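You operate a simulated robot arm through the tools that you are given. There is no shell and no other tool.

The job below is to be done with a simulated two-armed robot. You get a single attempt, and the scene is never put back.

TASK
Switch the press display on, test the grey spring, then clear the reading.
Fine: shut the press head first; let the press down before clearing; shut the release knob. Where these are worked on the way, their far stop is far enough and under half their travel is too little: release knob.
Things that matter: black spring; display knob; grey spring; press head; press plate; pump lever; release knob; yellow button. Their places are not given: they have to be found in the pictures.

Only the result counts: the job must be done as asked and must still hold three seconds after the hand-in. Knocking over, shifting, dropping, spilling or breaking anything else fails it.

THE ROBOT
Two 6-joint arms with two-finger grippers on one trunk that stands fixed in place. Base frame: the origin is at the foot of the trunk, x ahead of it, y to its left, z up; the work surface is at about z = 880. Readings come in mm, rad, newtons and seconds.
The left shoulder is at [30, 178, 1263], the right one opposite. With the tool pointing down near the work surface each hand reaches from about 600 to 680 mm from the base axis, measured 20 degrees to its own side. Payload 2.54 kg a hand.
The tool frame of a hand sits at the grasp point between the pads (the TCP): z along the fingers, y along the line on which they close. The tips reach 30 mm beyond it. The gripper opens to 116 mm; its body begins 95 mm behind the TCP.
Orientation is that of the tool frame in the base frame, as [roll, pitch, yaw] about the fixed x, y, z axes, in that order (R = Rz(yaw) Ry(pitch) Rx(roll)). With the fingers straight down and closing along the base's y, the tool's x points along the base's -x, its y along +y and its z along -z.

THE INTERFACE
- The arms move only by the tool apply_moves. It takes "left_rows", "right_rows" or both (then of equal length, played together; a hand with none holds still); each is a list of rows, each an object (a shift or turn left out is 0, a gripper value left out holds the last) with "travel": the shift along the tool's x, y, z in mm, a list of three; "dr": the turn, a rotation vector about the tool's x, y, z in rad, a list of three. In form: [{"travel": [dx, dy, dz], "dr": [rx, ry, rz]}, ...]. A call has 1 to 20 rows; each row shifts and turns the commanded pose from where the row before left it, along the tool's axes as they then stand. "left_claw" and "right_claw" are, for a hand that has rows, the finger opening in mm, from 0 to 116, set as the call begins (left out, the last holds). Each row takes 0.2 s and may step no farther than 50 mm and 0.15 rad from the row before; otherwise, or with a gripper value out of range, the whole call is refused. Where a pose cannot be reached the arm comes as near as it can. A force on the tool above 60 N (or 10 N above the force at the start of the call, whichever is more), or a blocked arm, ends the call early, and 0.2 s more pass. Each finger travels about 153 mm/s and halts on what it meets, pressing with about 33 N; the grip force reading is that of the motor and also rises with nothing between the fingers. The clock runs only during rows and for 0.2 s after the last one: add rows that do not move to give the fingers time. It gives the time, the measured TCP pose, the force on the tool (base axes), the opening and the grip force at its end, in the units of the frame above (readings bear some noise), with the torque about the TCP (base axes, N m) and any sound that the robot's microphone picked up, and new pictures: "pictures" is both (left out), scene, wrist or none (wrist: the cameras of the hands that moved).
- Cameras (640 x 400 px; columns grow to the right, rows downward): "scene" is now at [27.5, -22.6, 1980.2]; the picture's right is [-0.25, -0.97, 0.00], its down [-0.80, 0.21, -0.56] and it looks along [0.54, -0.14, -0.83] (base axes); focal length 367 px, centre (320, 200). "left" rides on the left gripper at [69, 15, -122] in its tool frame; the picture's right is [-0.21, 0.98, 0.00], its down [-0.83, -0.18, -0.53] and it looks along [-0.52, -0.11, 0.85] (tool axes); focal length 251 px, centre (320, 200). "right" rides on the right gripper at [69, -15, -122] in its tool frame; the picture's right is [0.21, 0.98, 0.00], its down [-0.83, 0.18, -0.53] and it looks along [-0.52, 0.11, 0.85] (tool axes); focal length 251 px, centre (320, 200).
- lift_body(by): moves the trunk up (or, below 0, down) by that many mm; the arms and the scene camera ride with it, the base frame stays. It gives what a move gives, with no picture.
- pan_tilt(pan, tilt): turns the head with the scene camera to pan (to the left, within 2.496 rad either way) and tilt (down, from -0.506 to 1.204), counted from straight ahead of the robot. It gives what a move gives, and a new picture of the scene camera.
- measure_at(camera, pixels): for up to 12 pixels [column, row] of the newest picture of that camera ("zoom" is the newest enlarged one), the place [x, y, z] in the base frame of the surface seen there, good to about 2 mm, but the place of the scene camera against the robot may be out by one fixed shift of up to 18 mm in any direction. No time passes.
- inspect(camera, box): a new picture of the part [left, top, right, bottom] of that camera's present view, enlarged. No time passes.
- hand_in(): hands the job in; it is judged then, once.

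Open the grippers and draw the arms clear of the work before you hand the job in, unless the task says otherwise.

The tools are called after "Call:" as a command line: name --argument value ..., lists and objects as JSON in quotes. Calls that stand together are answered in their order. apply_moves: Moves the arms, as the interface text tells. Its arguments: {"type":"object","properties":{"left_rows":{"type":"array"},"left_claw":{"type":"number"},"right_rows":{"type":"array"},"right_claw":{"type":"number"},"pictures":{"type":"string","enum":["both","scene","wrist","none"]}},"required":[]} The other tools are called the same way: lift_body (by) moves the trunk up or down; pan_tilt (pan, tilt) turns the head that bears the scene camera; measure_at (camera, pixels) gives the place of the surface under pixels of a picture; inspect (camera, box) takes an enlarged picture of a part of a camera's view; hand_in () hands the job in.

At the start:

```text
time: 0.0
left_ee_pos: [601.6, 32.2, 1503.3]
left_orientation: [-3.141, 0.001, 3.141]
left_contact_force: [0.4, 0.8, 0.9]
left_wrist_torque: [-0.01, 0.02, -0.01]
left_grip_width: 116.0
left_gripper_force: 0.0
right_ee_pos: [356.3, -369.1, 1558.2]
right_orientation: [-3.141, -0.002, 3.141]
right_contact_force: [-0.2, -0.1, -0.2]
right_wrist_torque: [0.0, -0.04, 0.02]
right_grip_width: 115.9
right_gripper_force: 0.1
trunk travel left (down, up): [-475.0, 65.0]
head pan, tilt (commanded): [-0.258, 0.983]
```

scene: 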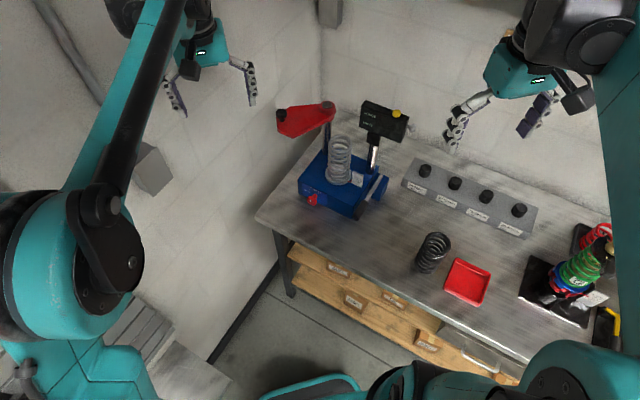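
right: 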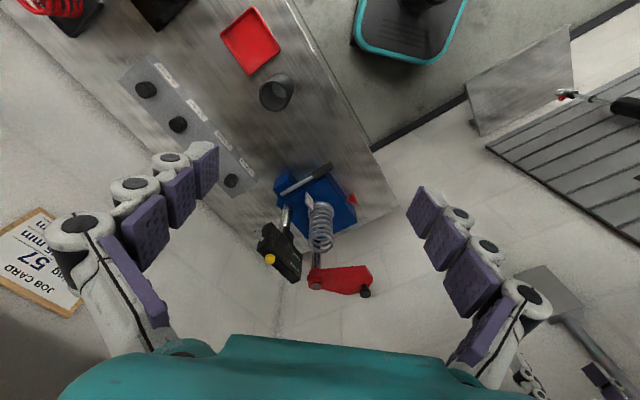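
left: 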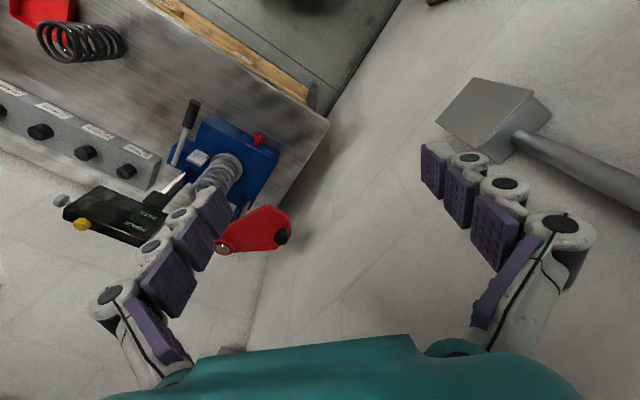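

The scene shows the blue press with the grey spring near (340,160), the red head near (305,118), the display near (385,120), and a panel of four knobs near (470,195). I'll enlarge these parts.

Call:
inspect --camera "scene" --box '[260, 80, 420, 230]'

Call:
inspect --camera "scene" --box '[380, 140, 560, 320]'

Call:
inspect --camera "left" --box '[0, 60, 340, 280]'

Call:
inspect --camera "right" --box '[200, 140, 400, 310]'

```text
2.67 times, centred on (340, 155) of scene
```

zoom: 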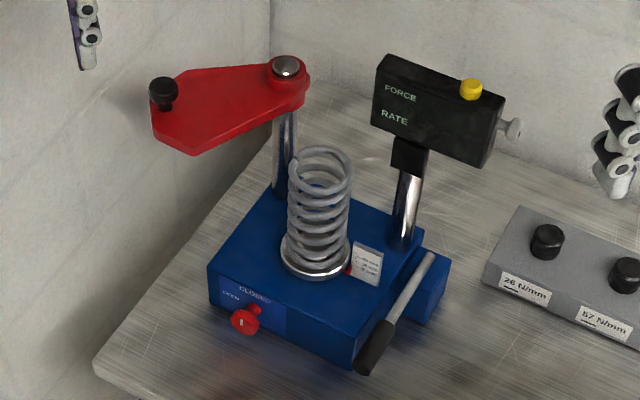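

```text
2.22 times, centred on (470, 230) of scene
```

zoom: 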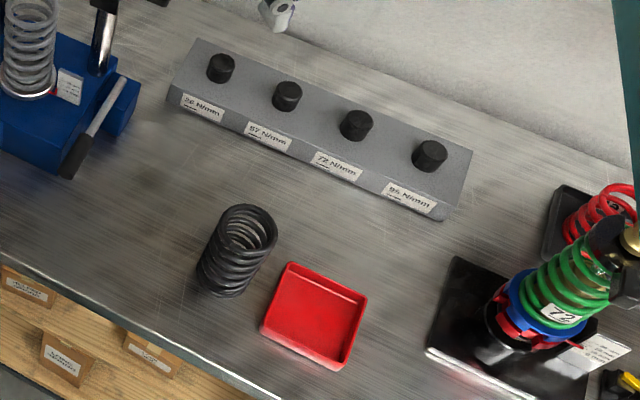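

```text
1.82 times, centred on (170, 170) of left
```

zoom: 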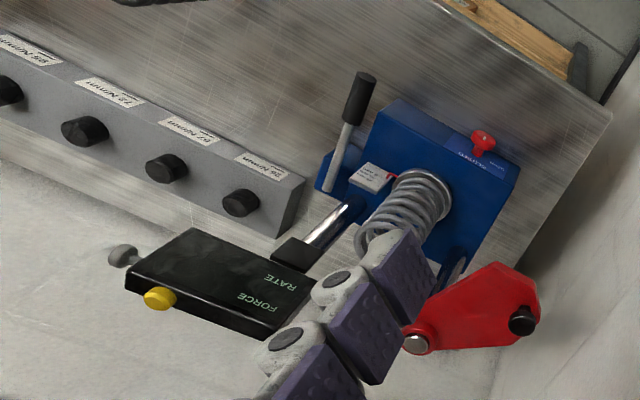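

```text
2.35 times, centred on (300, 225) of right
```

zoom: 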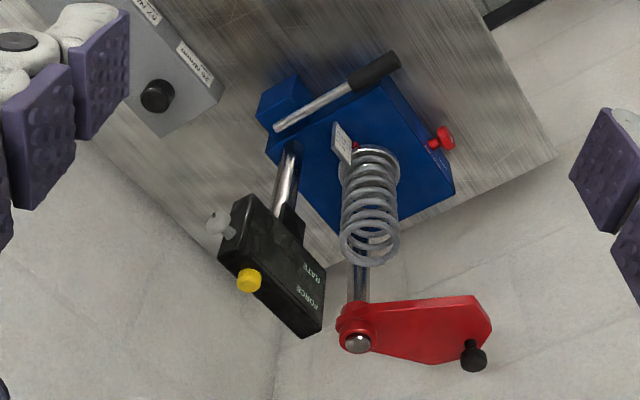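

The display has a grey wing knob on its right side at zoom (513,128) and a yellow button on top; a red release knob sits on the front of the base, with OPEN/CLOSED marks. I'll enlarge further to read the marks and the card, and turn the head toward the press.

Call:
inspect --camera "scene" --box '[300, 170, 360, 220]'

Call:
inspect --camera "scene" --box '[340, 95, 420, 145]'

Call:
inspect --camera "left" --box '[180, 100, 310, 190]'

Call:
inspect --camera "scene" --box '[340, 160, 400, 200]'

```text
8.00 times, centred on (330, 195) of scene
```

zoom: 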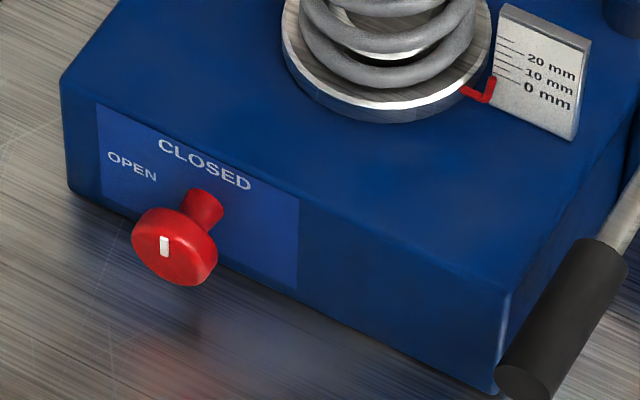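

```text
8.00 times, centred on (380, 120) of scene
```

zoom: 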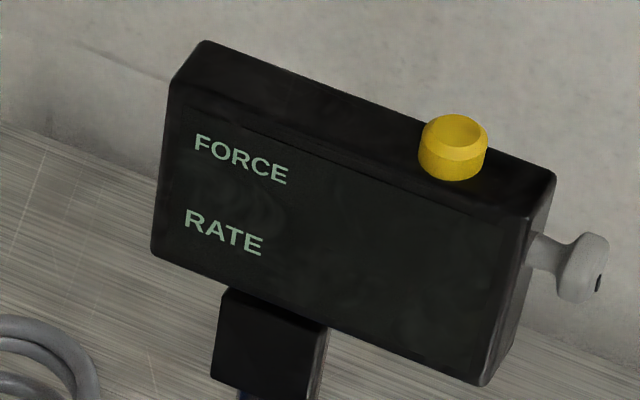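

```text
4.44 times, centred on (245, 145) of left
```

zoom: 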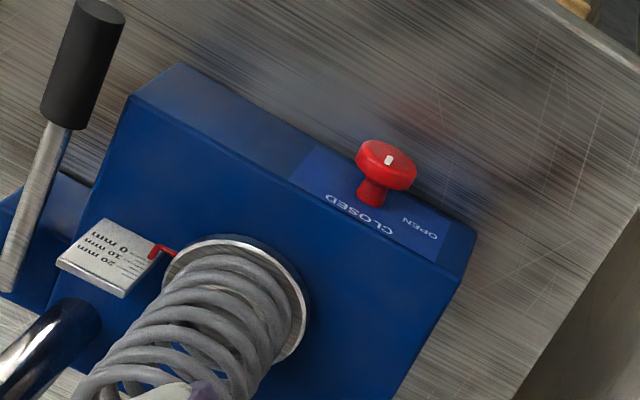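

```text
10.00 times, centred on (370, 180) of scene
```

zoom: 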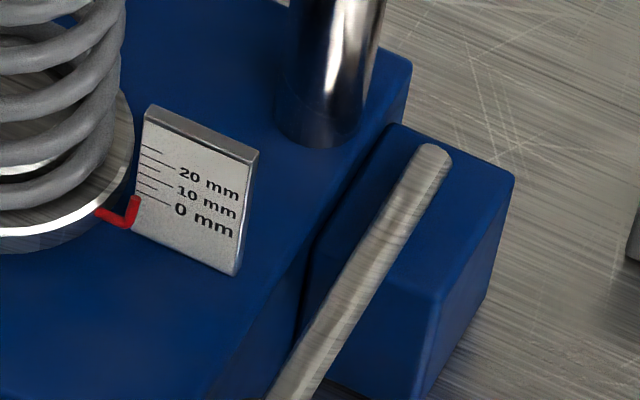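

The scale pointer is at 0 mm and the display is dark. I'll measure the main items with the left and scene cameras to get positions and the scene camera's offset.

Call:
measure_at --camera "left" --pixels '[[82, 225], [61, 200], [258, 139], [192, 105], [178, 155], [282, 237], [222, 248], [255, 225], [228, 158], [216, 117], [310, 130], [236, 157]]'

Call:
measure_at --camera "scene" --pixels '[[397, 114], [408, 116], [320, 201], [353, 211], [366, 188], [300, 104], [330, 105], [305, 118], [339, 141], [339, 183], [385, 120], [378, 170]]'

Call:
measure_at --camera "right" --pixels '[[269, 259], [265, 234], [390, 199], [370, 172], [322, 166], [373, 292], [318, 286], [345, 278], [345, 205], [320, 245], [285, 240], [295, 187]]'

```text
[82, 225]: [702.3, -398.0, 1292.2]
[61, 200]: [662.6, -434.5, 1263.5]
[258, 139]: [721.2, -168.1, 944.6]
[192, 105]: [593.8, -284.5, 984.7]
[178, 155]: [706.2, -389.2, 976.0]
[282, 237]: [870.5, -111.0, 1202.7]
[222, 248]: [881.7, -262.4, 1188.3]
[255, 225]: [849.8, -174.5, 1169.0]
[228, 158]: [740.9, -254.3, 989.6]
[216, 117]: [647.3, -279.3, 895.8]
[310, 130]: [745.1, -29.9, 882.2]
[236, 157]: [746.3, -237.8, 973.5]
```

```text
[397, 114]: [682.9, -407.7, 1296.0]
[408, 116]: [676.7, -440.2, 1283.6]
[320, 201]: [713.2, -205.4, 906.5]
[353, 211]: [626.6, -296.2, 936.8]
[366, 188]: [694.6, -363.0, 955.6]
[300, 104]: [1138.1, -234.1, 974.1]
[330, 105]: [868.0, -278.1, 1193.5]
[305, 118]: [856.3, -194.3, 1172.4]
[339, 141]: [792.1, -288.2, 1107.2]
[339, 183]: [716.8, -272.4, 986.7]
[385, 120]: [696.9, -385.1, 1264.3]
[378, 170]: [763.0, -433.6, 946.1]
```

```text
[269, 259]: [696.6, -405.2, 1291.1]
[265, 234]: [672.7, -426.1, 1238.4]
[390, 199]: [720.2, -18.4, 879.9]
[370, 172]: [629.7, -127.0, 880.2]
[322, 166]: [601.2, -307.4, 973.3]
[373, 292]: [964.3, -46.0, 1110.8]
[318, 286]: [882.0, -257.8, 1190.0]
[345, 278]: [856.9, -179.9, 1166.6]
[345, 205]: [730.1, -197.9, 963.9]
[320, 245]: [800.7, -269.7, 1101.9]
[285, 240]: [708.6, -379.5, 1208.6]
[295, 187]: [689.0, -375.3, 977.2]
```

Comparing the head pivot cap in the left/right views (882,-260,1189) with the scene view (868,-278,1193), the scene camera is off by about (-14,-17,+4). I'll zoom in from the wrist cameras and measure details.

Call:
inspect --camera "left" --box '[150, 90, 310, 190]'

Call:
measure_at --camera "zoom" --pixels '[[385, 125], [360, 130], [240, 70], [590, 205], [470, 110], [100, 60], [60, 170], [230, 240], [130, 215], [20, 270], [475, 50], [320, 270]]'

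Call:
inspect --camera "left" --box '[40, 160, 300, 270]'

```text
4.00 times, centred on (230, 140) of left
```

zoom: 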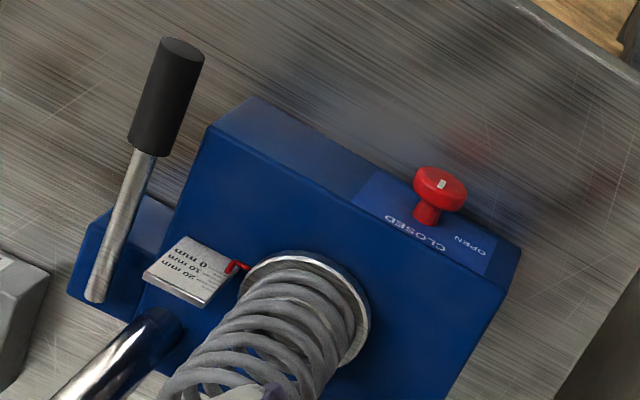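

```text
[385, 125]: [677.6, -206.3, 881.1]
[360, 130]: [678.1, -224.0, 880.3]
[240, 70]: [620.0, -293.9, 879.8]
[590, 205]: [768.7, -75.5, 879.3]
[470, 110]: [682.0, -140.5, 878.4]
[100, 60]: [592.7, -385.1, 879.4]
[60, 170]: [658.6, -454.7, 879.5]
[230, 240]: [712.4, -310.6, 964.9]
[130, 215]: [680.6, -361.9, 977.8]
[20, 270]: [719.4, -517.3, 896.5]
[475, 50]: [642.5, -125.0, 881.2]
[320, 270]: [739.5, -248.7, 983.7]
```

```text
2.46 times, centred on (170, 215) of left
```

zoom: 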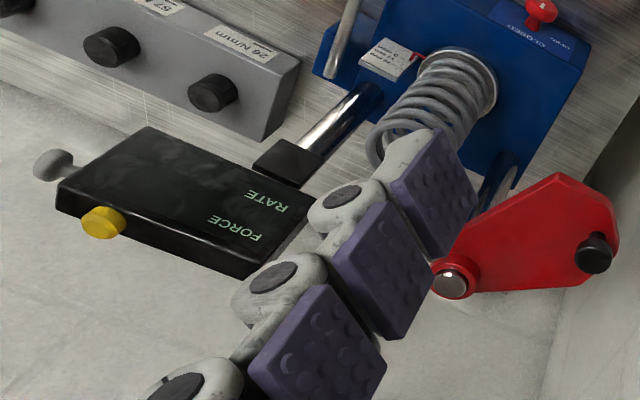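

I now have well-placed pixels, so I'll re-zoom on the base and measure its corners, the release knob, the lever, the plate and the scale; then the display and head from the other crop.

Call:
measure_at --camera "zoom" --pixels '[[102, 216], [103, 232], [55, 163], [150, 130], [62, 195], [240, 270], [310, 215], [453, 282], [595, 240], [562, 178], [610, 205], [585, 280]]'

Call:
inspect --camera "left" --box '[150, 90, 310, 190]'

Call:
measure_at --camera "zoom" --pixels '[[441, 184], [425, 216], [252, 100], [210, 127], [518, 248], [500, 290], [180, 45], [150, 140], [97, 292], [360, 310], [255, 262], [490, 265]]'

```text
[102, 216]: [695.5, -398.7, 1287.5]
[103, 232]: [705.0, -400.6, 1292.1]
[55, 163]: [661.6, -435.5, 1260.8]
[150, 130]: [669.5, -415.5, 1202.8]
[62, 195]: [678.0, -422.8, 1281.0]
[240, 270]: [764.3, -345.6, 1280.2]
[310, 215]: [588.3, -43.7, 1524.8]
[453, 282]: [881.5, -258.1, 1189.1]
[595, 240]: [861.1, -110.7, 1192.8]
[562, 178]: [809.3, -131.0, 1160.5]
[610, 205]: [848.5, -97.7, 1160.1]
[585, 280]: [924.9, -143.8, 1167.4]
```

```text
4.00 times, centred on (230, 140) of left
```

zoom: 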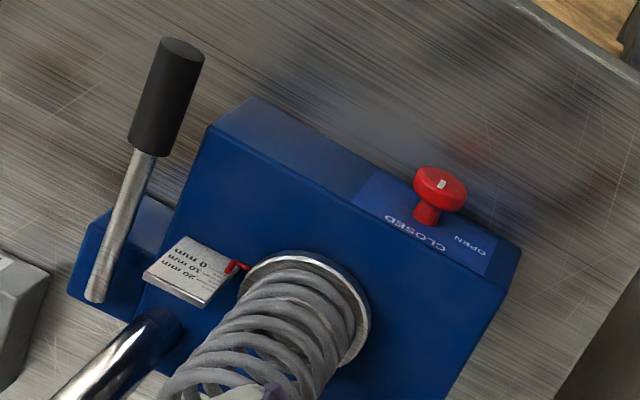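

```text
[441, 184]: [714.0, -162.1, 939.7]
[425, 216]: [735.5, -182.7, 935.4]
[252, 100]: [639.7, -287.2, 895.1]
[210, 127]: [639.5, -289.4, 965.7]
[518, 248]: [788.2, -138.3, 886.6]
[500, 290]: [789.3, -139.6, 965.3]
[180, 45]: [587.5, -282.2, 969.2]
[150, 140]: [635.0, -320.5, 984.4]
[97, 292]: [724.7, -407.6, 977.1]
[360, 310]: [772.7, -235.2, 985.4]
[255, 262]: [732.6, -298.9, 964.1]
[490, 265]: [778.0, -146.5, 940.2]
```

The base's front edge runs from (639,-289) to (789,-140), so the press is turned 45° and its front faces (-x,+y). The release knob is at about (714,-162,938). I'll bring the left hand, turned 45°, to a viewing pose in front of and above the release knob.

Call:
apply_moves --left_rows '[{"dr": [0, 0, 0.131]}, {"dr": [0, 0, 0.131]}, {"dr": [0, 0, 0.131]}, {"dr": [0, 0, 0.131]}, {"dr": [0, 0, 0.131]}, {"dr": [0, 0, 0.131]}, {"travel": [-11.4, -3.8, 40]}, {"travel": [-11.4, -3.8, 40]}, {"travel": [-11.4, -3.8, 40]}, {"travel": [-11.4, -3.8, 40]}, {"travel": [-11.4, -3.8, 40]}, {"travel": [-11.4, -3.8, 40]}, {"travel": [-11.4, -3.8, 40]}, {"travel": [-11.4, -3.8, 40]}, {"travel": [-11.4, -3.8, 40]}]'

```text
time: 3.2
left_ee_pos: [650.8, -64.9, 1143.1]
left_orientation: [3.139, -0.002, 2.358]
left_contact_force: [-0.1, 0.0, -0.6]
left_wrist_torque: [0.0, 0.0, -0.02]
left_grip_width: 115.9
left_gripper_force: 0.0
right_ee_pos: [356.1, -370.7, 1556.9]
right_orientation: [3.141, 0.0, -3.141]
right_contact_force: [-0.4, 0.6, 0.5]
right_wrist_torque: [0.0, 0.01, 0.0]
right_grip_width: 115.9
right_gripper_force: 0.1
trunk travel left (down, up): [-475.0, 65.0]
head pan, tilt (commanded): [-0.258, 0.983]
```

scene: 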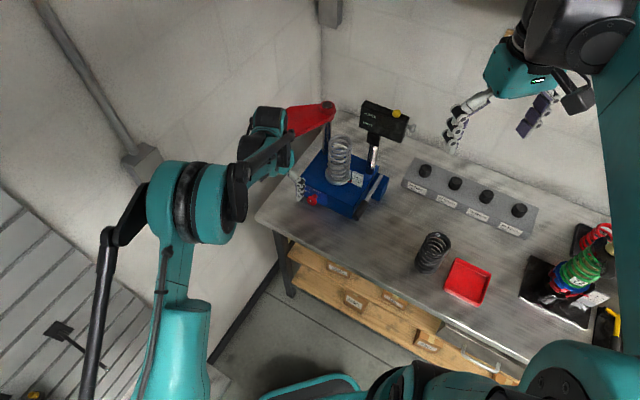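
left: 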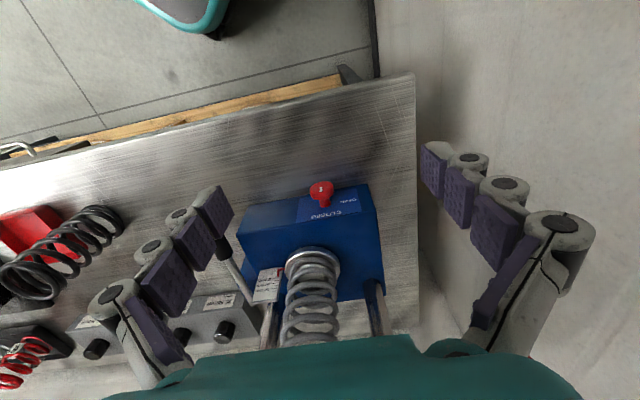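

The release knob appears at (320,190) in the left view. I'll enlarge it to read its mark.

Call:
inspect --camera "left" --box '[290, 170, 380, 226]'

Call:
measure_at --camera "left" --pixels '[[320, 188], [313, 190], [330, 188], [312, 262], [338, 285], [288, 270], [313, 250], [239, 213], [370, 187], [384, 272], [220, 247], [268, 283]]'

Call:
inspect --camera "left" --box '[200, 170, 400, 350]'

```text
7.11 times, centred on (335, 198) of left
```

zoom: 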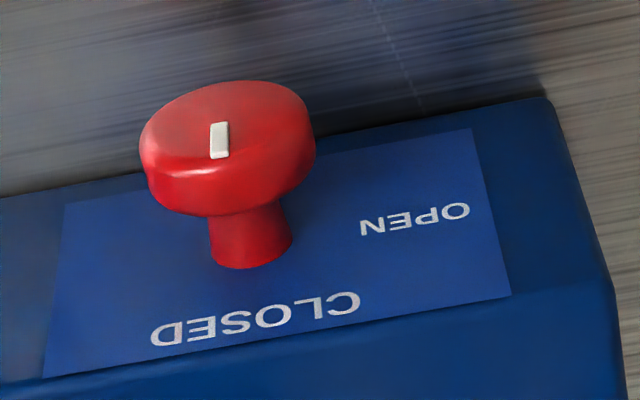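

```text
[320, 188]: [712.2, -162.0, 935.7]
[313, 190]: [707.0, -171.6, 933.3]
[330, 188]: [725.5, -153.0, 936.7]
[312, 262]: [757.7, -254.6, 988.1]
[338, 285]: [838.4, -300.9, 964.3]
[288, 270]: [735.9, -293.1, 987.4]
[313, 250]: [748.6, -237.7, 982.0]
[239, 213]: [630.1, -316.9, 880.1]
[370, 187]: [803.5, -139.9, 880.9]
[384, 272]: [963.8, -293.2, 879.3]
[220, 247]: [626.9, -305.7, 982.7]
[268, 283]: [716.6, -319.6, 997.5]
```

```text
2.22 times, centred on (300, 260) of left
```

zoom: 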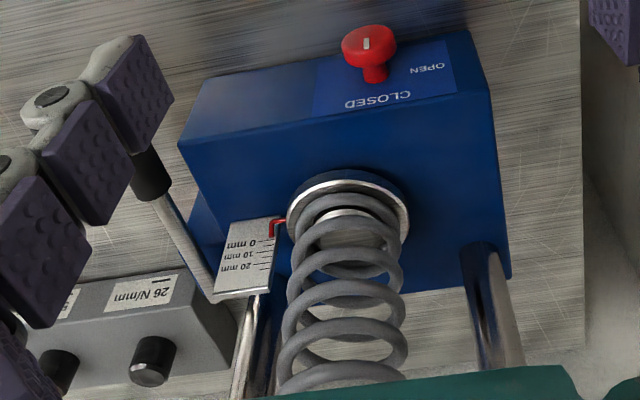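

The knob's white bar looks aligned vertically, near the CLOSED label, but I can't tell surely; I'll tilt the left hand for a more frontal look at it.

Call:
apply_moves --left_rows '[{"dr": [0, -0.146, 0]}, {"dr": [0, -0.146, 0]}, {"dr": [0, -0.146, 0]}, {"dr": [0, -0.146, 0]}, {"travel": [18.7, -6, 33.5]}, {"travel": [18.7, -6, 33.5]}, {"travel": [18.7, -6, 33.5]}, {"travel": [18.7, -6, 33.5]}]'

Call:
inspect --camera "left" --box '[280, 150, 400, 230]'

```text
time: 5.0
left_ee_pos: [639.8, -91.0, 987.8]
left_orientation: [3.141, 0.583, 2.356]
left_contact_force: [-0.6, 1.1, -0.5]
left_wrist_torque: [0.01, 0.02, -0.01]
left_grip_width: 115.8
left_gripper_force: 0.2
right_ee_pos: [356.7, -370.9, 1557.1]
right_orientation: [3.141, -0.002, -3.14]
right_contact_force: [1.1, -0.5, 0.1]
right_wrist_torque: [0.01, 0.04, 0.01]
right_grip_width: 115.9
right_gripper_force: 0.0
trunk travel left (down, up): [-475.0, 65.0]
head pan, tilt (commanded): [-0.258, 0.983]
```

scene: 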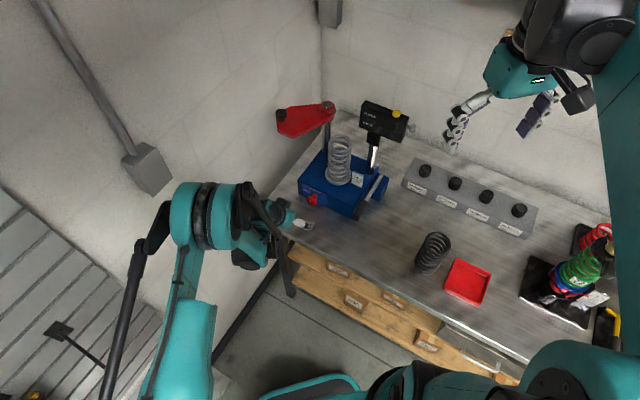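
left: 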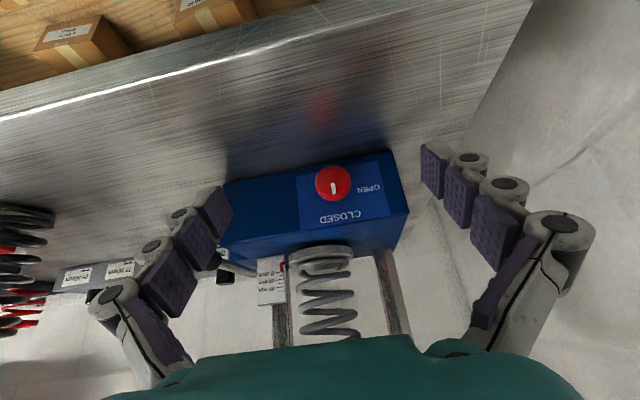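

```text
5.00 times, centred on (340, 190) of left
```

zoom: 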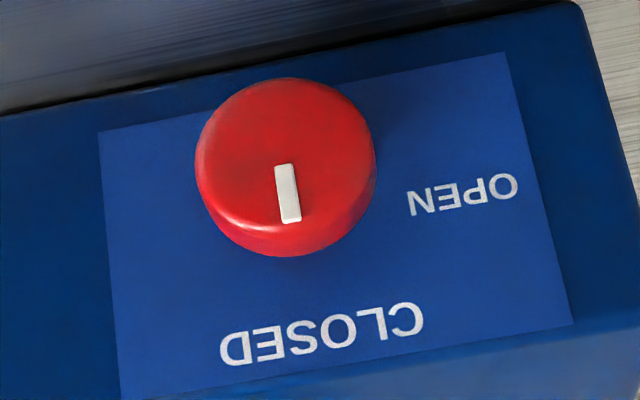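

The mark points up at CLOSED, so the release knob is shut now; it'll be opened after the test and shut again at the end. Next comes the press head: I raise the left hand and point it toward the handle at about (866,-110,1195).

Call:
apply_moves --left_rows '[{"travel": [-20, 0, -38]}, {"travel": [-20, 0, -38]}, {"travel": [-20, 0, -38]}, {"travel": [-20, 0, -38]}, {"travel": [-20, 0, -38]}, {"travel": [-20, 0, -38]}, {"travel": [-20, 0, -38]}, {"dr": [-0.064, 0, -0.097]}, {"dr": [-0.064, 0, -0.097]}, {"dr": [-0.064, 0, -0.097]}, {"dr": [0, -0.1, 0]}, {"dr": [0, -0.1, 0]}]'

```text
time: 7.6
left_ee_pos: [618.2, -67.2, 1288.4]
left_orientation: [-3.14, 0.785, 2.705]
left_contact_force: [-0.1, 1.0, 0.4]
left_wrist_torque: [-0.01, -0.01, 0.0]
left_grip_width: 115.7
left_gripper_force: 0.0
right_ee_pos: [354.4, -371.9, 1558.2]
right_orientation: [3.141, 0.0, 3.141]
right_contact_force: [-0.4, 0.2, -0.1]
right_wrist_torque: [0.05, 0.0, -0.02]
right_grip_width: 115.9
right_gripper_force: 0.0
trunk travel left (down, up): [-475.0, 65.0]
head pan, tilt (commanded): [-0.258, 0.983]
```

scene: 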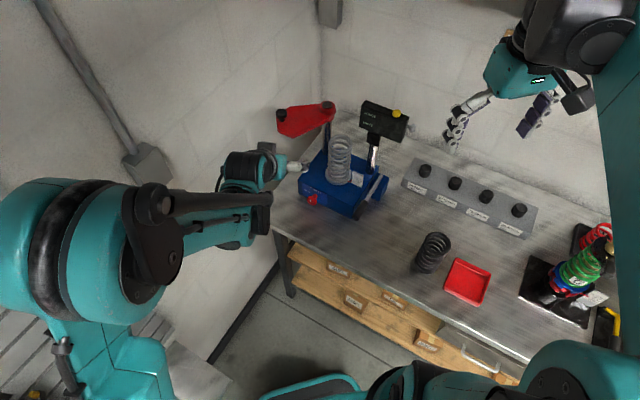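
left: 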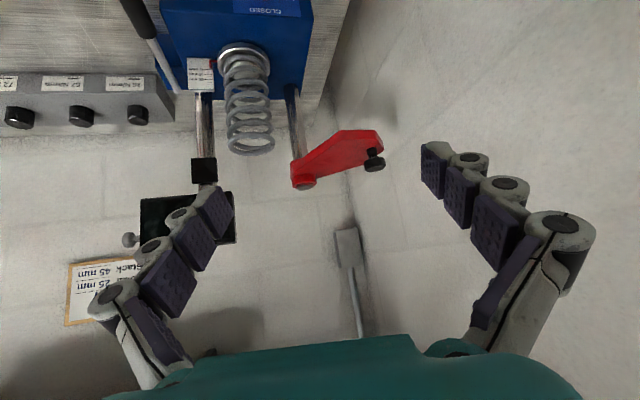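

A job card hangs on the wall at (105,285) in the left view; I'll read it, and zoom on the head handle at (375,158).

Call:
inspect --camera "left" --box '[50, 240, 210, 340]'

Call:
inspect --camera "left" --box '[280, 110, 400, 200]'

Call:
measure_at --camera "left" --pixels '[[375, 153], [375, 164], [368, 163], [383, 163], [304, 182], [340, 135], [378, 133], [382, 148], [350, 165], [248, 150], [248, 52], [203, 170]]'

```text
4.00 times, centred on (130, 290) of left
```

zoom: 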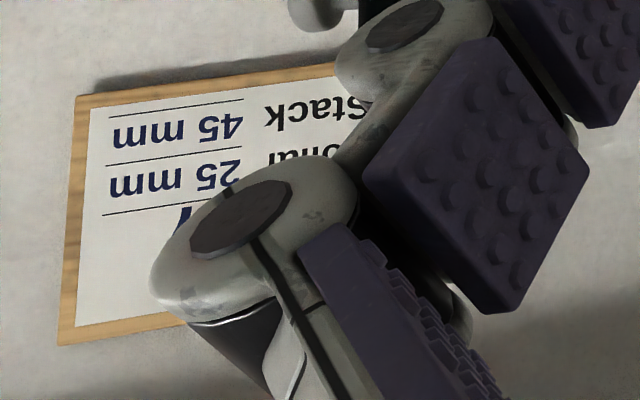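

```text
4.44 times, centred on (340, 155) of left
```

zoom: 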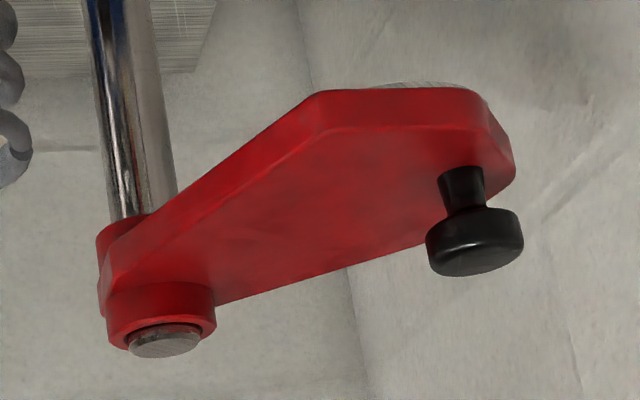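

```text
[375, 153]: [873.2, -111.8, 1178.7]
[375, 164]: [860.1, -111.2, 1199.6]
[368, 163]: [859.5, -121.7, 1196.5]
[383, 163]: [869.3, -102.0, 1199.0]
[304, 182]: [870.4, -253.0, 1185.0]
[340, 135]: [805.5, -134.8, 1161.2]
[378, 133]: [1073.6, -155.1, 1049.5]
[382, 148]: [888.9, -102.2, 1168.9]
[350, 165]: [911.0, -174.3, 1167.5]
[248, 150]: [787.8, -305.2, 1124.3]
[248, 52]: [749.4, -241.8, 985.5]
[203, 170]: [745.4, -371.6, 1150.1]
```

The handle is a black mushroom knob with its top at about (865,-111,1199). I'll read the job card from the right camera and the scene camera.

Call:
inspect --camera "right" --box '[0, 190, 120, 330]'

Call:
inspect --camera "left" --box '[60, 190, 240, 330]'

```text
2.86 times, centred on (60, 260) of right
```

zoom: 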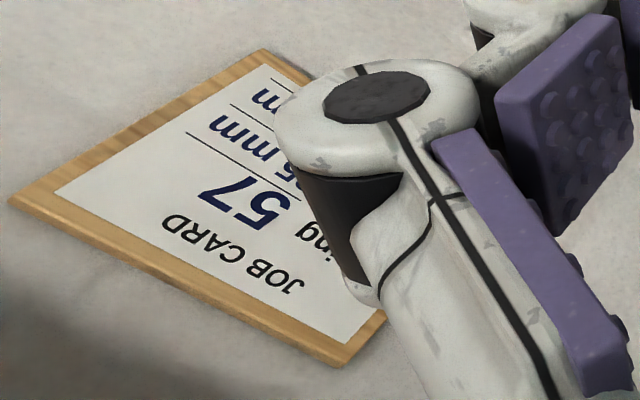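

```text
2.86 times, centred on (150, 260) of left
```

zoom: 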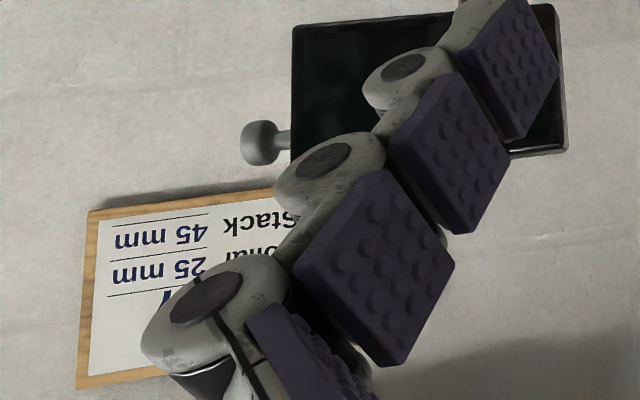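

The card concerns a different stack, so I carry on. I'll measure the handle more finely.

Call:
inspect --camera "left" --box '[355, 140, 395, 180]'

Call:
measure_at --camera "left" --pixels '[[375, 169], [375, 171], [375, 167], [366, 166], [384, 166], [375, 158], [370, 150], [380, 150], [374, 150], [374, 147]]'

```text
10.00 times, centred on (375, 160) of left
```

zoom: 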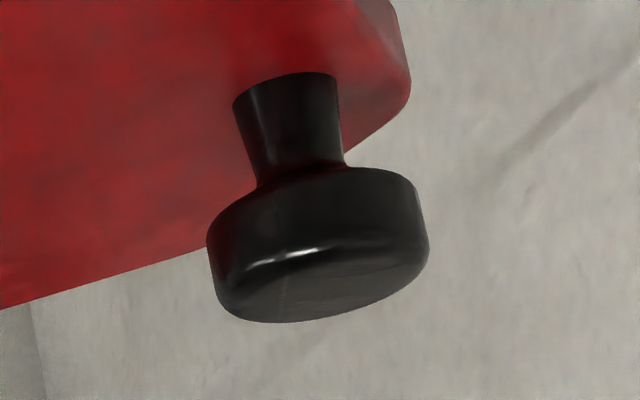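

```text
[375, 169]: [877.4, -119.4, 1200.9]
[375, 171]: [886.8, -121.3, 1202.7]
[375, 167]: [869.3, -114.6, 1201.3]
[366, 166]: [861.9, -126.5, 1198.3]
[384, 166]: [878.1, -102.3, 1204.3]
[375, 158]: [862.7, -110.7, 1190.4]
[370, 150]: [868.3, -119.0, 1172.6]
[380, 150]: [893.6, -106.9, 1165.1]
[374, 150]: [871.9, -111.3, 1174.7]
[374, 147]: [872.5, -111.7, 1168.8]
```

The handle's cap is centred near (874,-116), z 1186–1202, above the plate at z≈1167. I move the left hand to a pre-grasp about 80 mm back from it, opening partly closed to 70 mm.

Call:
apply_moves --left_rows '[{"travel": [-22.1, 12.9, 30.9]}, {"travel": [-22.1, 12.9, 30.9]}, {"travel": [-22.1, 12.9, 30.9]}, {"travel": [-22.1, 12.9, 30.9]}, {"travel": [-22.1, 12.9, 30.9]}, {}]' --left_claw 70

```text
time: 9.0
left_ee_pos: [815.0, -89.8, 1260.6]
left_orientation: [-3.141, 0.785, 2.703]
left_contact_force: [-0.4, 0.6, -0.3]
left_wrist_torque: [0.03, 0.02, 0.04]
left_grip_width: 70.1
left_gripper_force: 0.1
right_ee_pos: [354.1, -370.6, 1557.3]
right_orientation: [3.141, 0.0, 3.14]
right_contact_force: [-0.9, 0.6, -0.3]
right_wrist_torque: [0.02, -0.04, -0.01]
right_grip_width: 116.1
right_gripper_force: 0.2
trunk travel left (down, up): [-475.0, 65.0]
head pan, tilt (commanded): [-0.258, 0.983]
```

scene: 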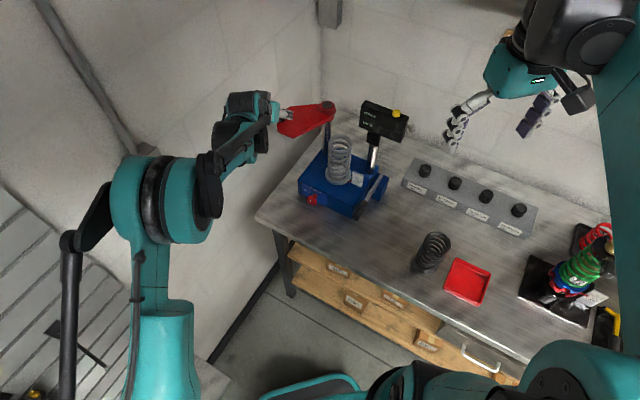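
left: 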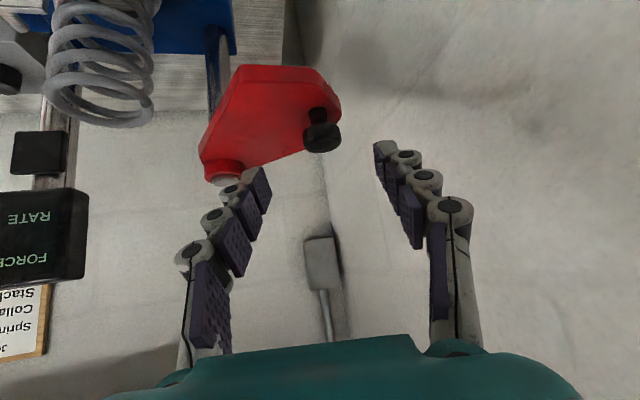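

The left hand reached the pre-grasp; the handle is between the fingers at (321,135). I re-measure the handle from here.

Call:
inspect --camera "left" --box '[280, 95, 360, 165]'

Call:
measure_at --camera "left" --pixels '[[321, 130], [321, 143], [321, 149], [308, 140], [337, 138], [320, 118], [320, 110], [222, 180], [235, 70], [320, 70], [340, 100], [270, 160]]'

```text
5.71 times, centred on (320, 130) of left
```

zoom: 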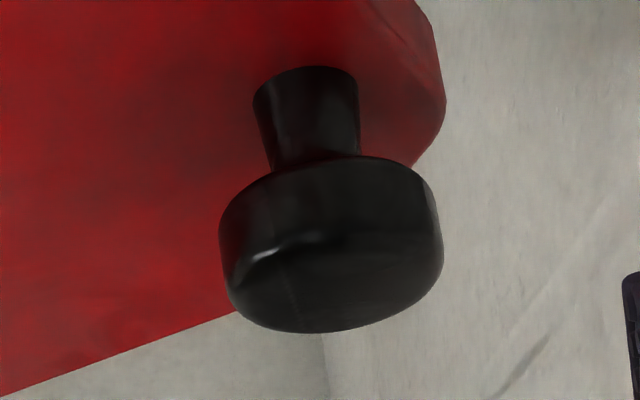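

```text
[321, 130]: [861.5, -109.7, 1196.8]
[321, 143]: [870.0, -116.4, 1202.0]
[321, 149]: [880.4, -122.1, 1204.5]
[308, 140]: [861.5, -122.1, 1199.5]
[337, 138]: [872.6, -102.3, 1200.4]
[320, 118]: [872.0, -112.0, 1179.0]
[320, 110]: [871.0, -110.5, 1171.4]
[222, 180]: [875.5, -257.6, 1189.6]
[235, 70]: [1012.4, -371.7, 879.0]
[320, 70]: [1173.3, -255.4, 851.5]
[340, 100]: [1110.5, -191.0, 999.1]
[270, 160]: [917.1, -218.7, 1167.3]
```

The cap centre is at about (873,-115,1194), straight ahead along the tool axis. I advance 80 mm so the cap sits between the finger ends.

Call:
apply_moves --left_rows '[{"travel": [0.8, 0.6, 26.6]}, {"travel": [0.8, 0.6, 26.6]}, {"travel": [0.8, 0.6, 26.6]}]' --pictures "wrist"

Call:
apply_moves --left_rows '[{}, {}, {}]' --left_claw 0

```text
time: 9.8
left_ee_pos: [867.2, -112.0, 1198.5]
left_orientation: [-3.141, 0.784, 2.704]
left_contact_force: [0.2, -0.4, -0.9]
left_wrist_torque: [-0.03, -0.01, -0.02]
left_grip_width: 69.6
left_gripper_force: 0.1
right_ee_pos: [356.9, -371.1, 1556.5]
right_orientation: [3.141, -0.002, -3.14]
right_contact_force: [0.3, 0.1, -0.2]
right_wrist_torque: [0.02, -0.01, 0.0]
right_grip_width: 115.9
right_gripper_force: 0.1
trunk travel left (down, up): [-475.0, 65.0]
head pan, tilt (commanded): [-0.258, 0.983]
```

left: 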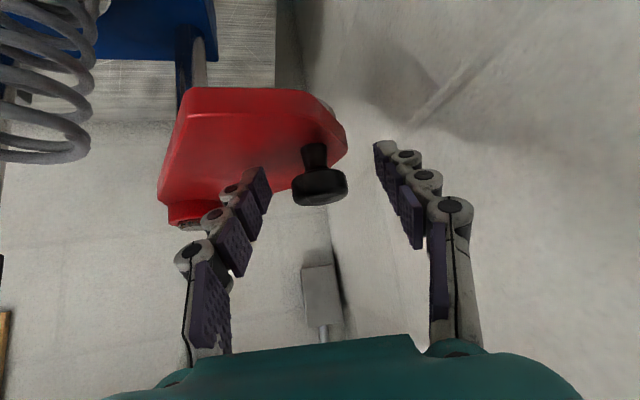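

```text
time: 10.6
left_ee_pos: [866.4, -112.0, 1199.6]
left_orientation: [3.14, 0.784, 2.704]
left_contact_force: [-2.4, -3.5, -1.1]
left_wrist_torque: [0.01, 0.11, -0.32]
left_grip_width: 32.0
left_gripper_force: 45.5
right_ee_pos: [355.1, -370.2, 1557.6]
right_orientation: [3.139, 0.002, -3.141]
right_contact_force: [0.2, -0.5, 0.3]
right_wrist_torque: [0.02, 0.03, -0.01]
right_grip_width: 116.0
right_gripper_force: 0.1
trunk travel left (down, up): [-475.0, 65.0]
head pan, tilt (commanded): [-0.258, 0.983]
```

scene: 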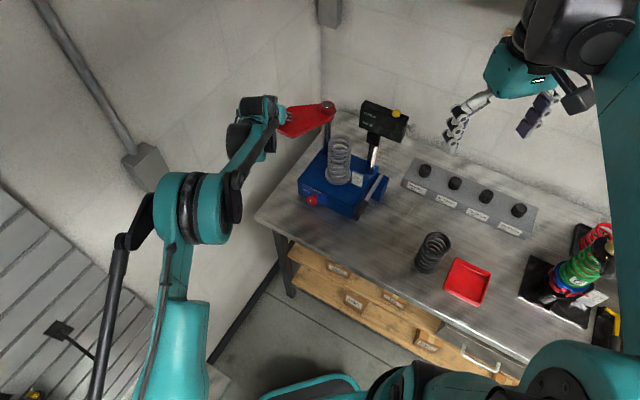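
left: 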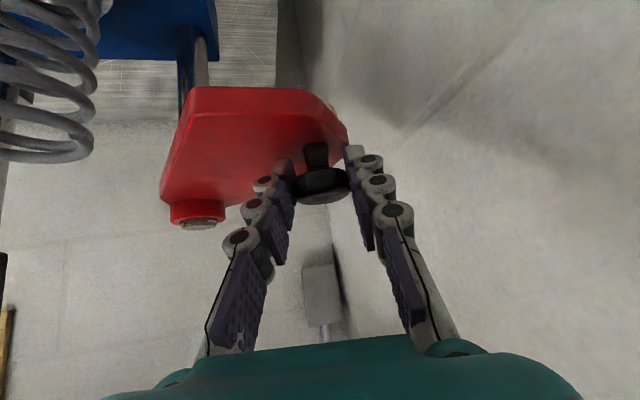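

The cap is gripped (32 mm, 45 N). I start swinging the head around its post at (882,-259), first three steps of 6°, to see the forces.

Call:
apply_moves --left_rows '[{"travel": [9.09, -8.15, -9.09], "dr": [-0.0247, 0, -0.0247]}, {"travel": [8.65, -9.05, -8.65], "dr": [-0.0247, 0, -0.0247]}, {"travel": [8.24, -9.83, -8.24], "dr": [-0.0247, 0, -0.0247]}]'

```text
time: 11.4
left_ee_pos: [821.9, -120.9, 1199.1]
left_orientation: [-3.141, 0.788, 2.811]
left_contact_force: [2.9, -0.6, 3.2]
left_wrist_torque: [-0.32, -0.58, 0.34]
left_grip_width: 32.2
left_gripper_force: 44.8
right_ee_pos: [355.5, -371.3, 1557.9]
right_orientation: [-3.14, 0.0, -3.141]
right_contact_force: [-0.3, 0.0, -0.5]
right_wrist_torque: [0.01, -0.02, -0.01]
right_grip_width: 116.1
right_gripper_force: 0.0
trunk travel left (down, up): [-475.0, 65.0]
head pan, tilt (commanded): [-0.258, 0.983]
```

scene: 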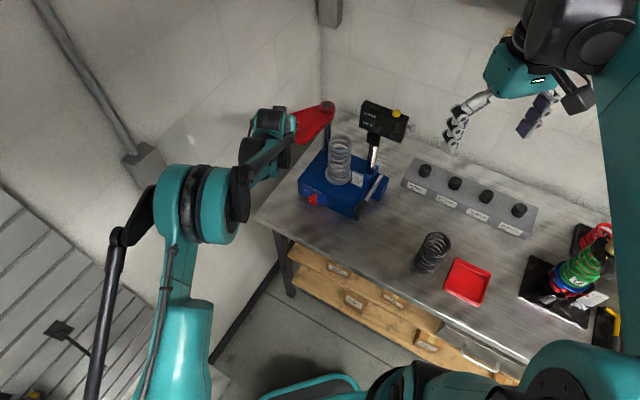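
left: 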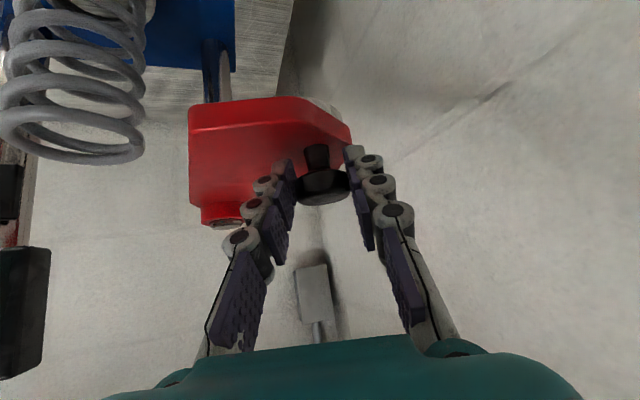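

The head follows with about 4 N. I continue the arc with the next six steps.

Call:
apply_moves --left_rows '[{"travel": [7.71, -10.73, -7.71], "dr": [-0.0247, 0, -0.0247]}, {"travel": [7.19, -11.37, -7.19], "dr": [-0.0247, 0, -0.0247]}, {"travel": [6.62, -12.03, -6.62], "dr": [-0.0247, 0, -0.0247]}, {"travel": [6.06, -12.65, -6.06], "dr": [-0.0247, 0, -0.0247]}, {"travel": [5.36, -13.39, -5.36], "dr": [-0.0247, 0, -0.0247]}, {"travel": [4.74, -13.62, -4.74], "dr": [-0.0247, 0, -0.0247]}]'

```text
time: 12.8
left_ee_pos: [751.7, -178.5, 1200.4]
left_orientation: [-3.14, 0.784, 3.023]
left_contact_force: [-10.1, 10.6, -6.7]
left_wrist_torque: [-0.01, 0.49, 0.67]
left_grip_width: 32.1
left_gripper_force: 45.4
right_ee_pos: [355.5, -369.2, 1557.9]
right_orientation: [-3.141, 0.003, 3.141]
right_contact_force: [-0.6, -0.4, 0.4]
right_wrist_torque: [-0.01, 0.02, -0.02]
right_grip_width: 116.1
right_gripper_force: 0.0
trunk travel left (down, up): [-475.0, 65.0]
head pan, tilt (commanded): [-0.258, 0.983]
```

scene: 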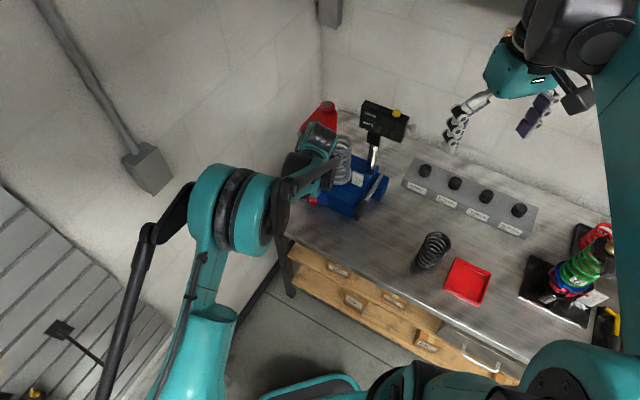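
left: 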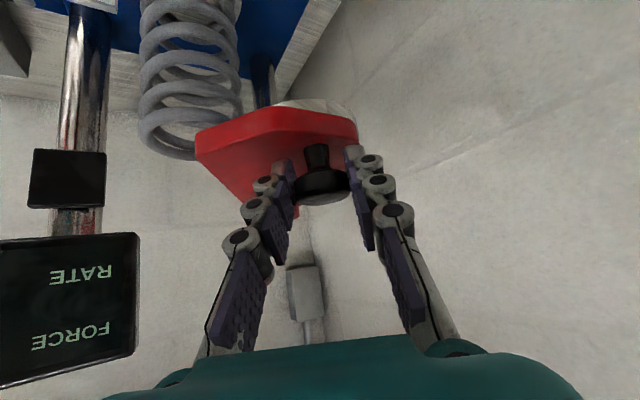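

The head is half over; the force (-10,+11) shows my path is slightly inside the true arc, so I shift outward ~3 mm and continue four more steps.

Call:
apply_moves --left_rows '[{"travel": [5.95, -13.02, -5.95], "dr": [-0.0247, 0, -0.0247]}, {"travel": [3.65, -14.5, -3.65], "dr": [-0.0247, 0, -0.0247]}, {"travel": [2.91, -14.94, -2.91], "dr": [-0.0247, 0, -0.0247]}, {"travel": [2.22, -15.06, -2.22], "dr": [-0.0247, 0, -0.0247]}]'

```text
time: 13.8
left_ee_pos: [727.3, -237.8, 1199.4]
left_orientation: [-3.142, 0.783, -3.121]
left_contact_force: [-0.8, 4.1, -4.8]
left_wrist_torque: [-0.07, 0.45, 0.62]
left_grip_width: 32.4
left_gripper_force: 44.9
right_ee_pos: [355.7, -370.7, 1557.8]
right_orientation: [-3.141, 0.001, -3.141]
right_contact_force: [-0.2, -0.1, -0.6]
right_wrist_torque: [0.01, -0.02, -0.02]
right_grip_width: 115.7
right_gripper_force: 0.0
trunk travel left (down, up): [-475.0, 65.0]
head pan, tilt (commanded): [-0.258, 0.983]
```

scene: 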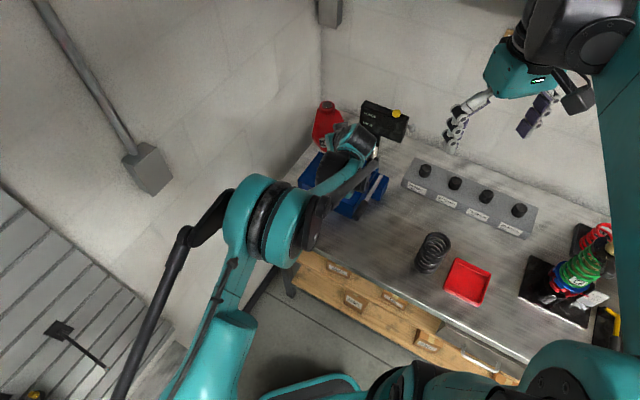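
left: 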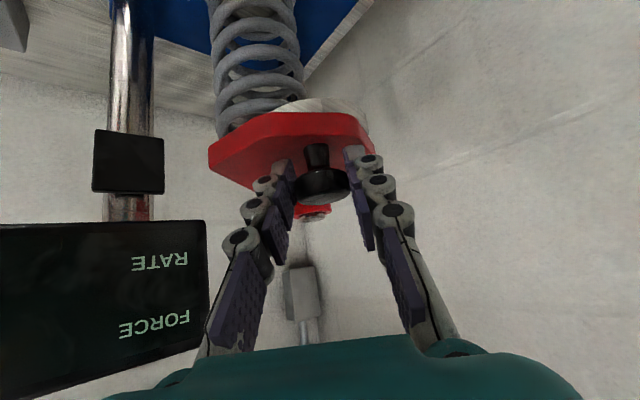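

The head is nearly over the spring; the spring is still at (257,100) against the ram at (325,103). The display is drawing near the hand, so I measure its near edge before continuing.

Call:
measure_at --camera "left" --pixels '[[200, 230], [204, 280], [200, 340], [120, 365], [60, 300], [325, 103], [365, 118], [257, 105], [285, 105], [312, 215], [215, 150], [368, 150]]'

```text
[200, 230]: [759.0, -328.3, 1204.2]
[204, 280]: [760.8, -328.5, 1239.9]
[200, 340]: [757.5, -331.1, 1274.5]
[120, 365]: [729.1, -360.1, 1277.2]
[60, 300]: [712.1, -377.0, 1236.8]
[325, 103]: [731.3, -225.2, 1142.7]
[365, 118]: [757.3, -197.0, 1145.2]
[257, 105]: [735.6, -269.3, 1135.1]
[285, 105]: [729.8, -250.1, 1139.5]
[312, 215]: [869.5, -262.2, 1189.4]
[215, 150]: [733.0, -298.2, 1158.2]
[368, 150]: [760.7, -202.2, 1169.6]
```

Ram centre is near y=-225 and the spring axis near y=-263, so about 18° more is needed, and the display face stays ~35 mm clear of the hand. I continue in 5° steps without yaw.

Call:
apply_moves --left_rows '[{"travel": [1.15, -12.8, -1.15]}, {"travel": [0.44, -12.8, -0.44]}, {"travel": [-0.41, -12.7, 0.41]}]'

```text
time: 14.6
left_ee_pos: [726.9, -272.5, 1200.1]
left_orientation: [3.141, 0.784, -3.124]
left_contact_force: [0.3, 2.7, -4.8]
left_wrist_torque: [0.05, 0.01, 0.52]
left_grip_width: 32.1
left_gripper_force: 44.8
right_ee_pos: [357.8, -370.3, 1558.0]
right_orientation: [3.141, -0.002, 3.141]
right_contact_force: [-0.7, 0.1, 0.4]
right_wrist_torque: [0.01, 0.01, 0.01]
right_grip_width: 115.9
right_gripper_force: 0.1
trunk travel left (down, up): [-475.0, 65.0]
head pan, tilt (commanded): [-0.258, 0.983]
```

scene: 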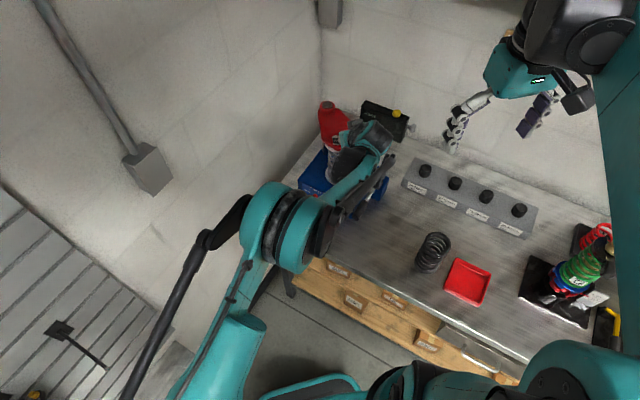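
left: 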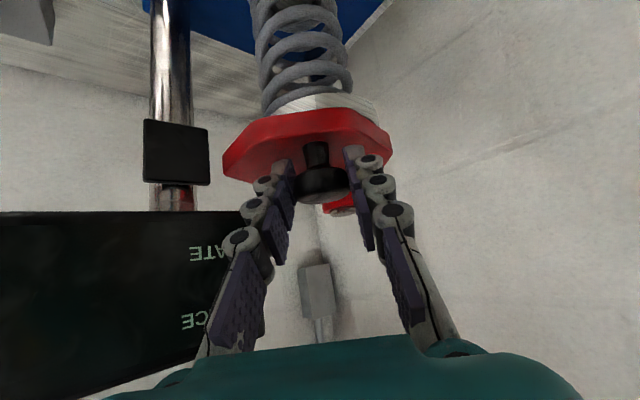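

The spring (302,80) is now nearly under the ram (325,103). I go two more 5° steps, feeling for the stop.

Call:
apply_moves --left_rows '[{"travel": [-1.19, -12.7, 1.19]}, {"travel": [-1.8, -12.6, 1.8]}]'

```text
time: 15.2
left_ee_pos: [729.1, -282.1, 1199.1]
left_orientation: [3.122, 0.774, -3.114]
left_contact_force: [-18.0, 37.3, 6.3]
left_wrist_torque: [0.34, 1.16, 0.34]
left_grip_width: 32.3
left_gripper_force: 44.8
right_ee_pos: [350.5, -367.5, 1560.6]
right_orientation: [-3.139, 0.005, 3.14]
right_contact_force: [-0.2, -1.2, -0.6]
right_wrist_torque: [0.08, 0.0, -0.02]
right_grip_width: 116.3
right_gripper_force: 0.0
trunk travel left (down, up): [-475.0, 65.0]
head pan, tilt (commanded): [-0.258, 0.983]
stopped in row 2 (left hand): the force on the tool passed its limit at 66 N (the readings are from after the stop); the commanded pose is now the measured one
```

scene: 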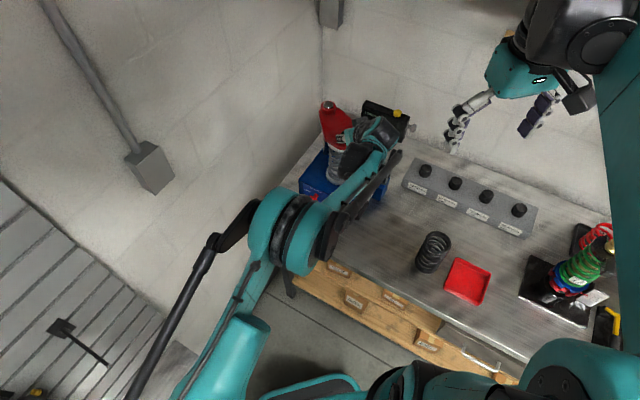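
left: 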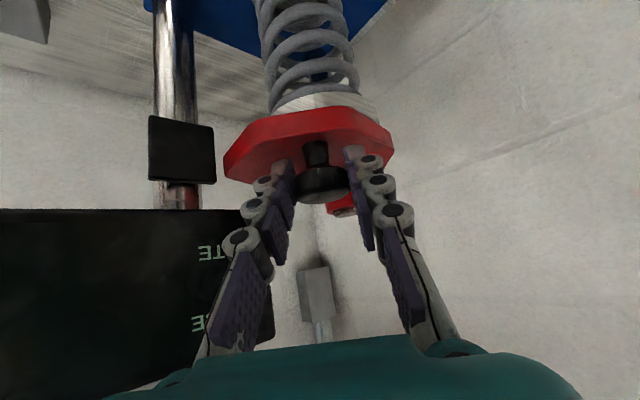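

The motion met a stop at 66 N with the handle near (736,-282). I check alignment of the ram over the spring and the clearance to the display.

Call:
inspect --camera "left" --box '[200, 0, 420, 220]'

Call:
measure_at --camera "left" --pixels '[[272, 75], [315, 80], [358, 80], [275, 105], [325, 98], [376, 115], [308, 72], [225, 170], [390, 145], [340, 212], [235, 215], [270, 110]]'

```text
1.82 times, centred on (310, 110) of left
```

zoom: 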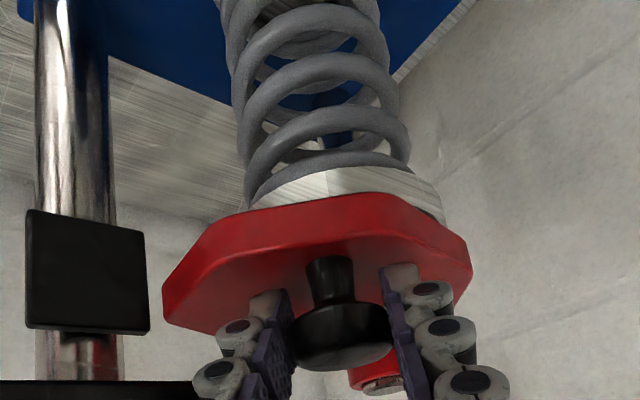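

```text
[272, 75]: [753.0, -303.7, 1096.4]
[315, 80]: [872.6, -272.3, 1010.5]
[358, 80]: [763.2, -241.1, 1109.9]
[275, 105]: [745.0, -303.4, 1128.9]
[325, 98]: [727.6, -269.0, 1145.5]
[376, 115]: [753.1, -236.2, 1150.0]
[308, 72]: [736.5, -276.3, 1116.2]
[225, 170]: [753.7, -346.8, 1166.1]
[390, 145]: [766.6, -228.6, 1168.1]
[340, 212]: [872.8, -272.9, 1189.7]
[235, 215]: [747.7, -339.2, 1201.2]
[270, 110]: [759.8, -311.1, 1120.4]
```

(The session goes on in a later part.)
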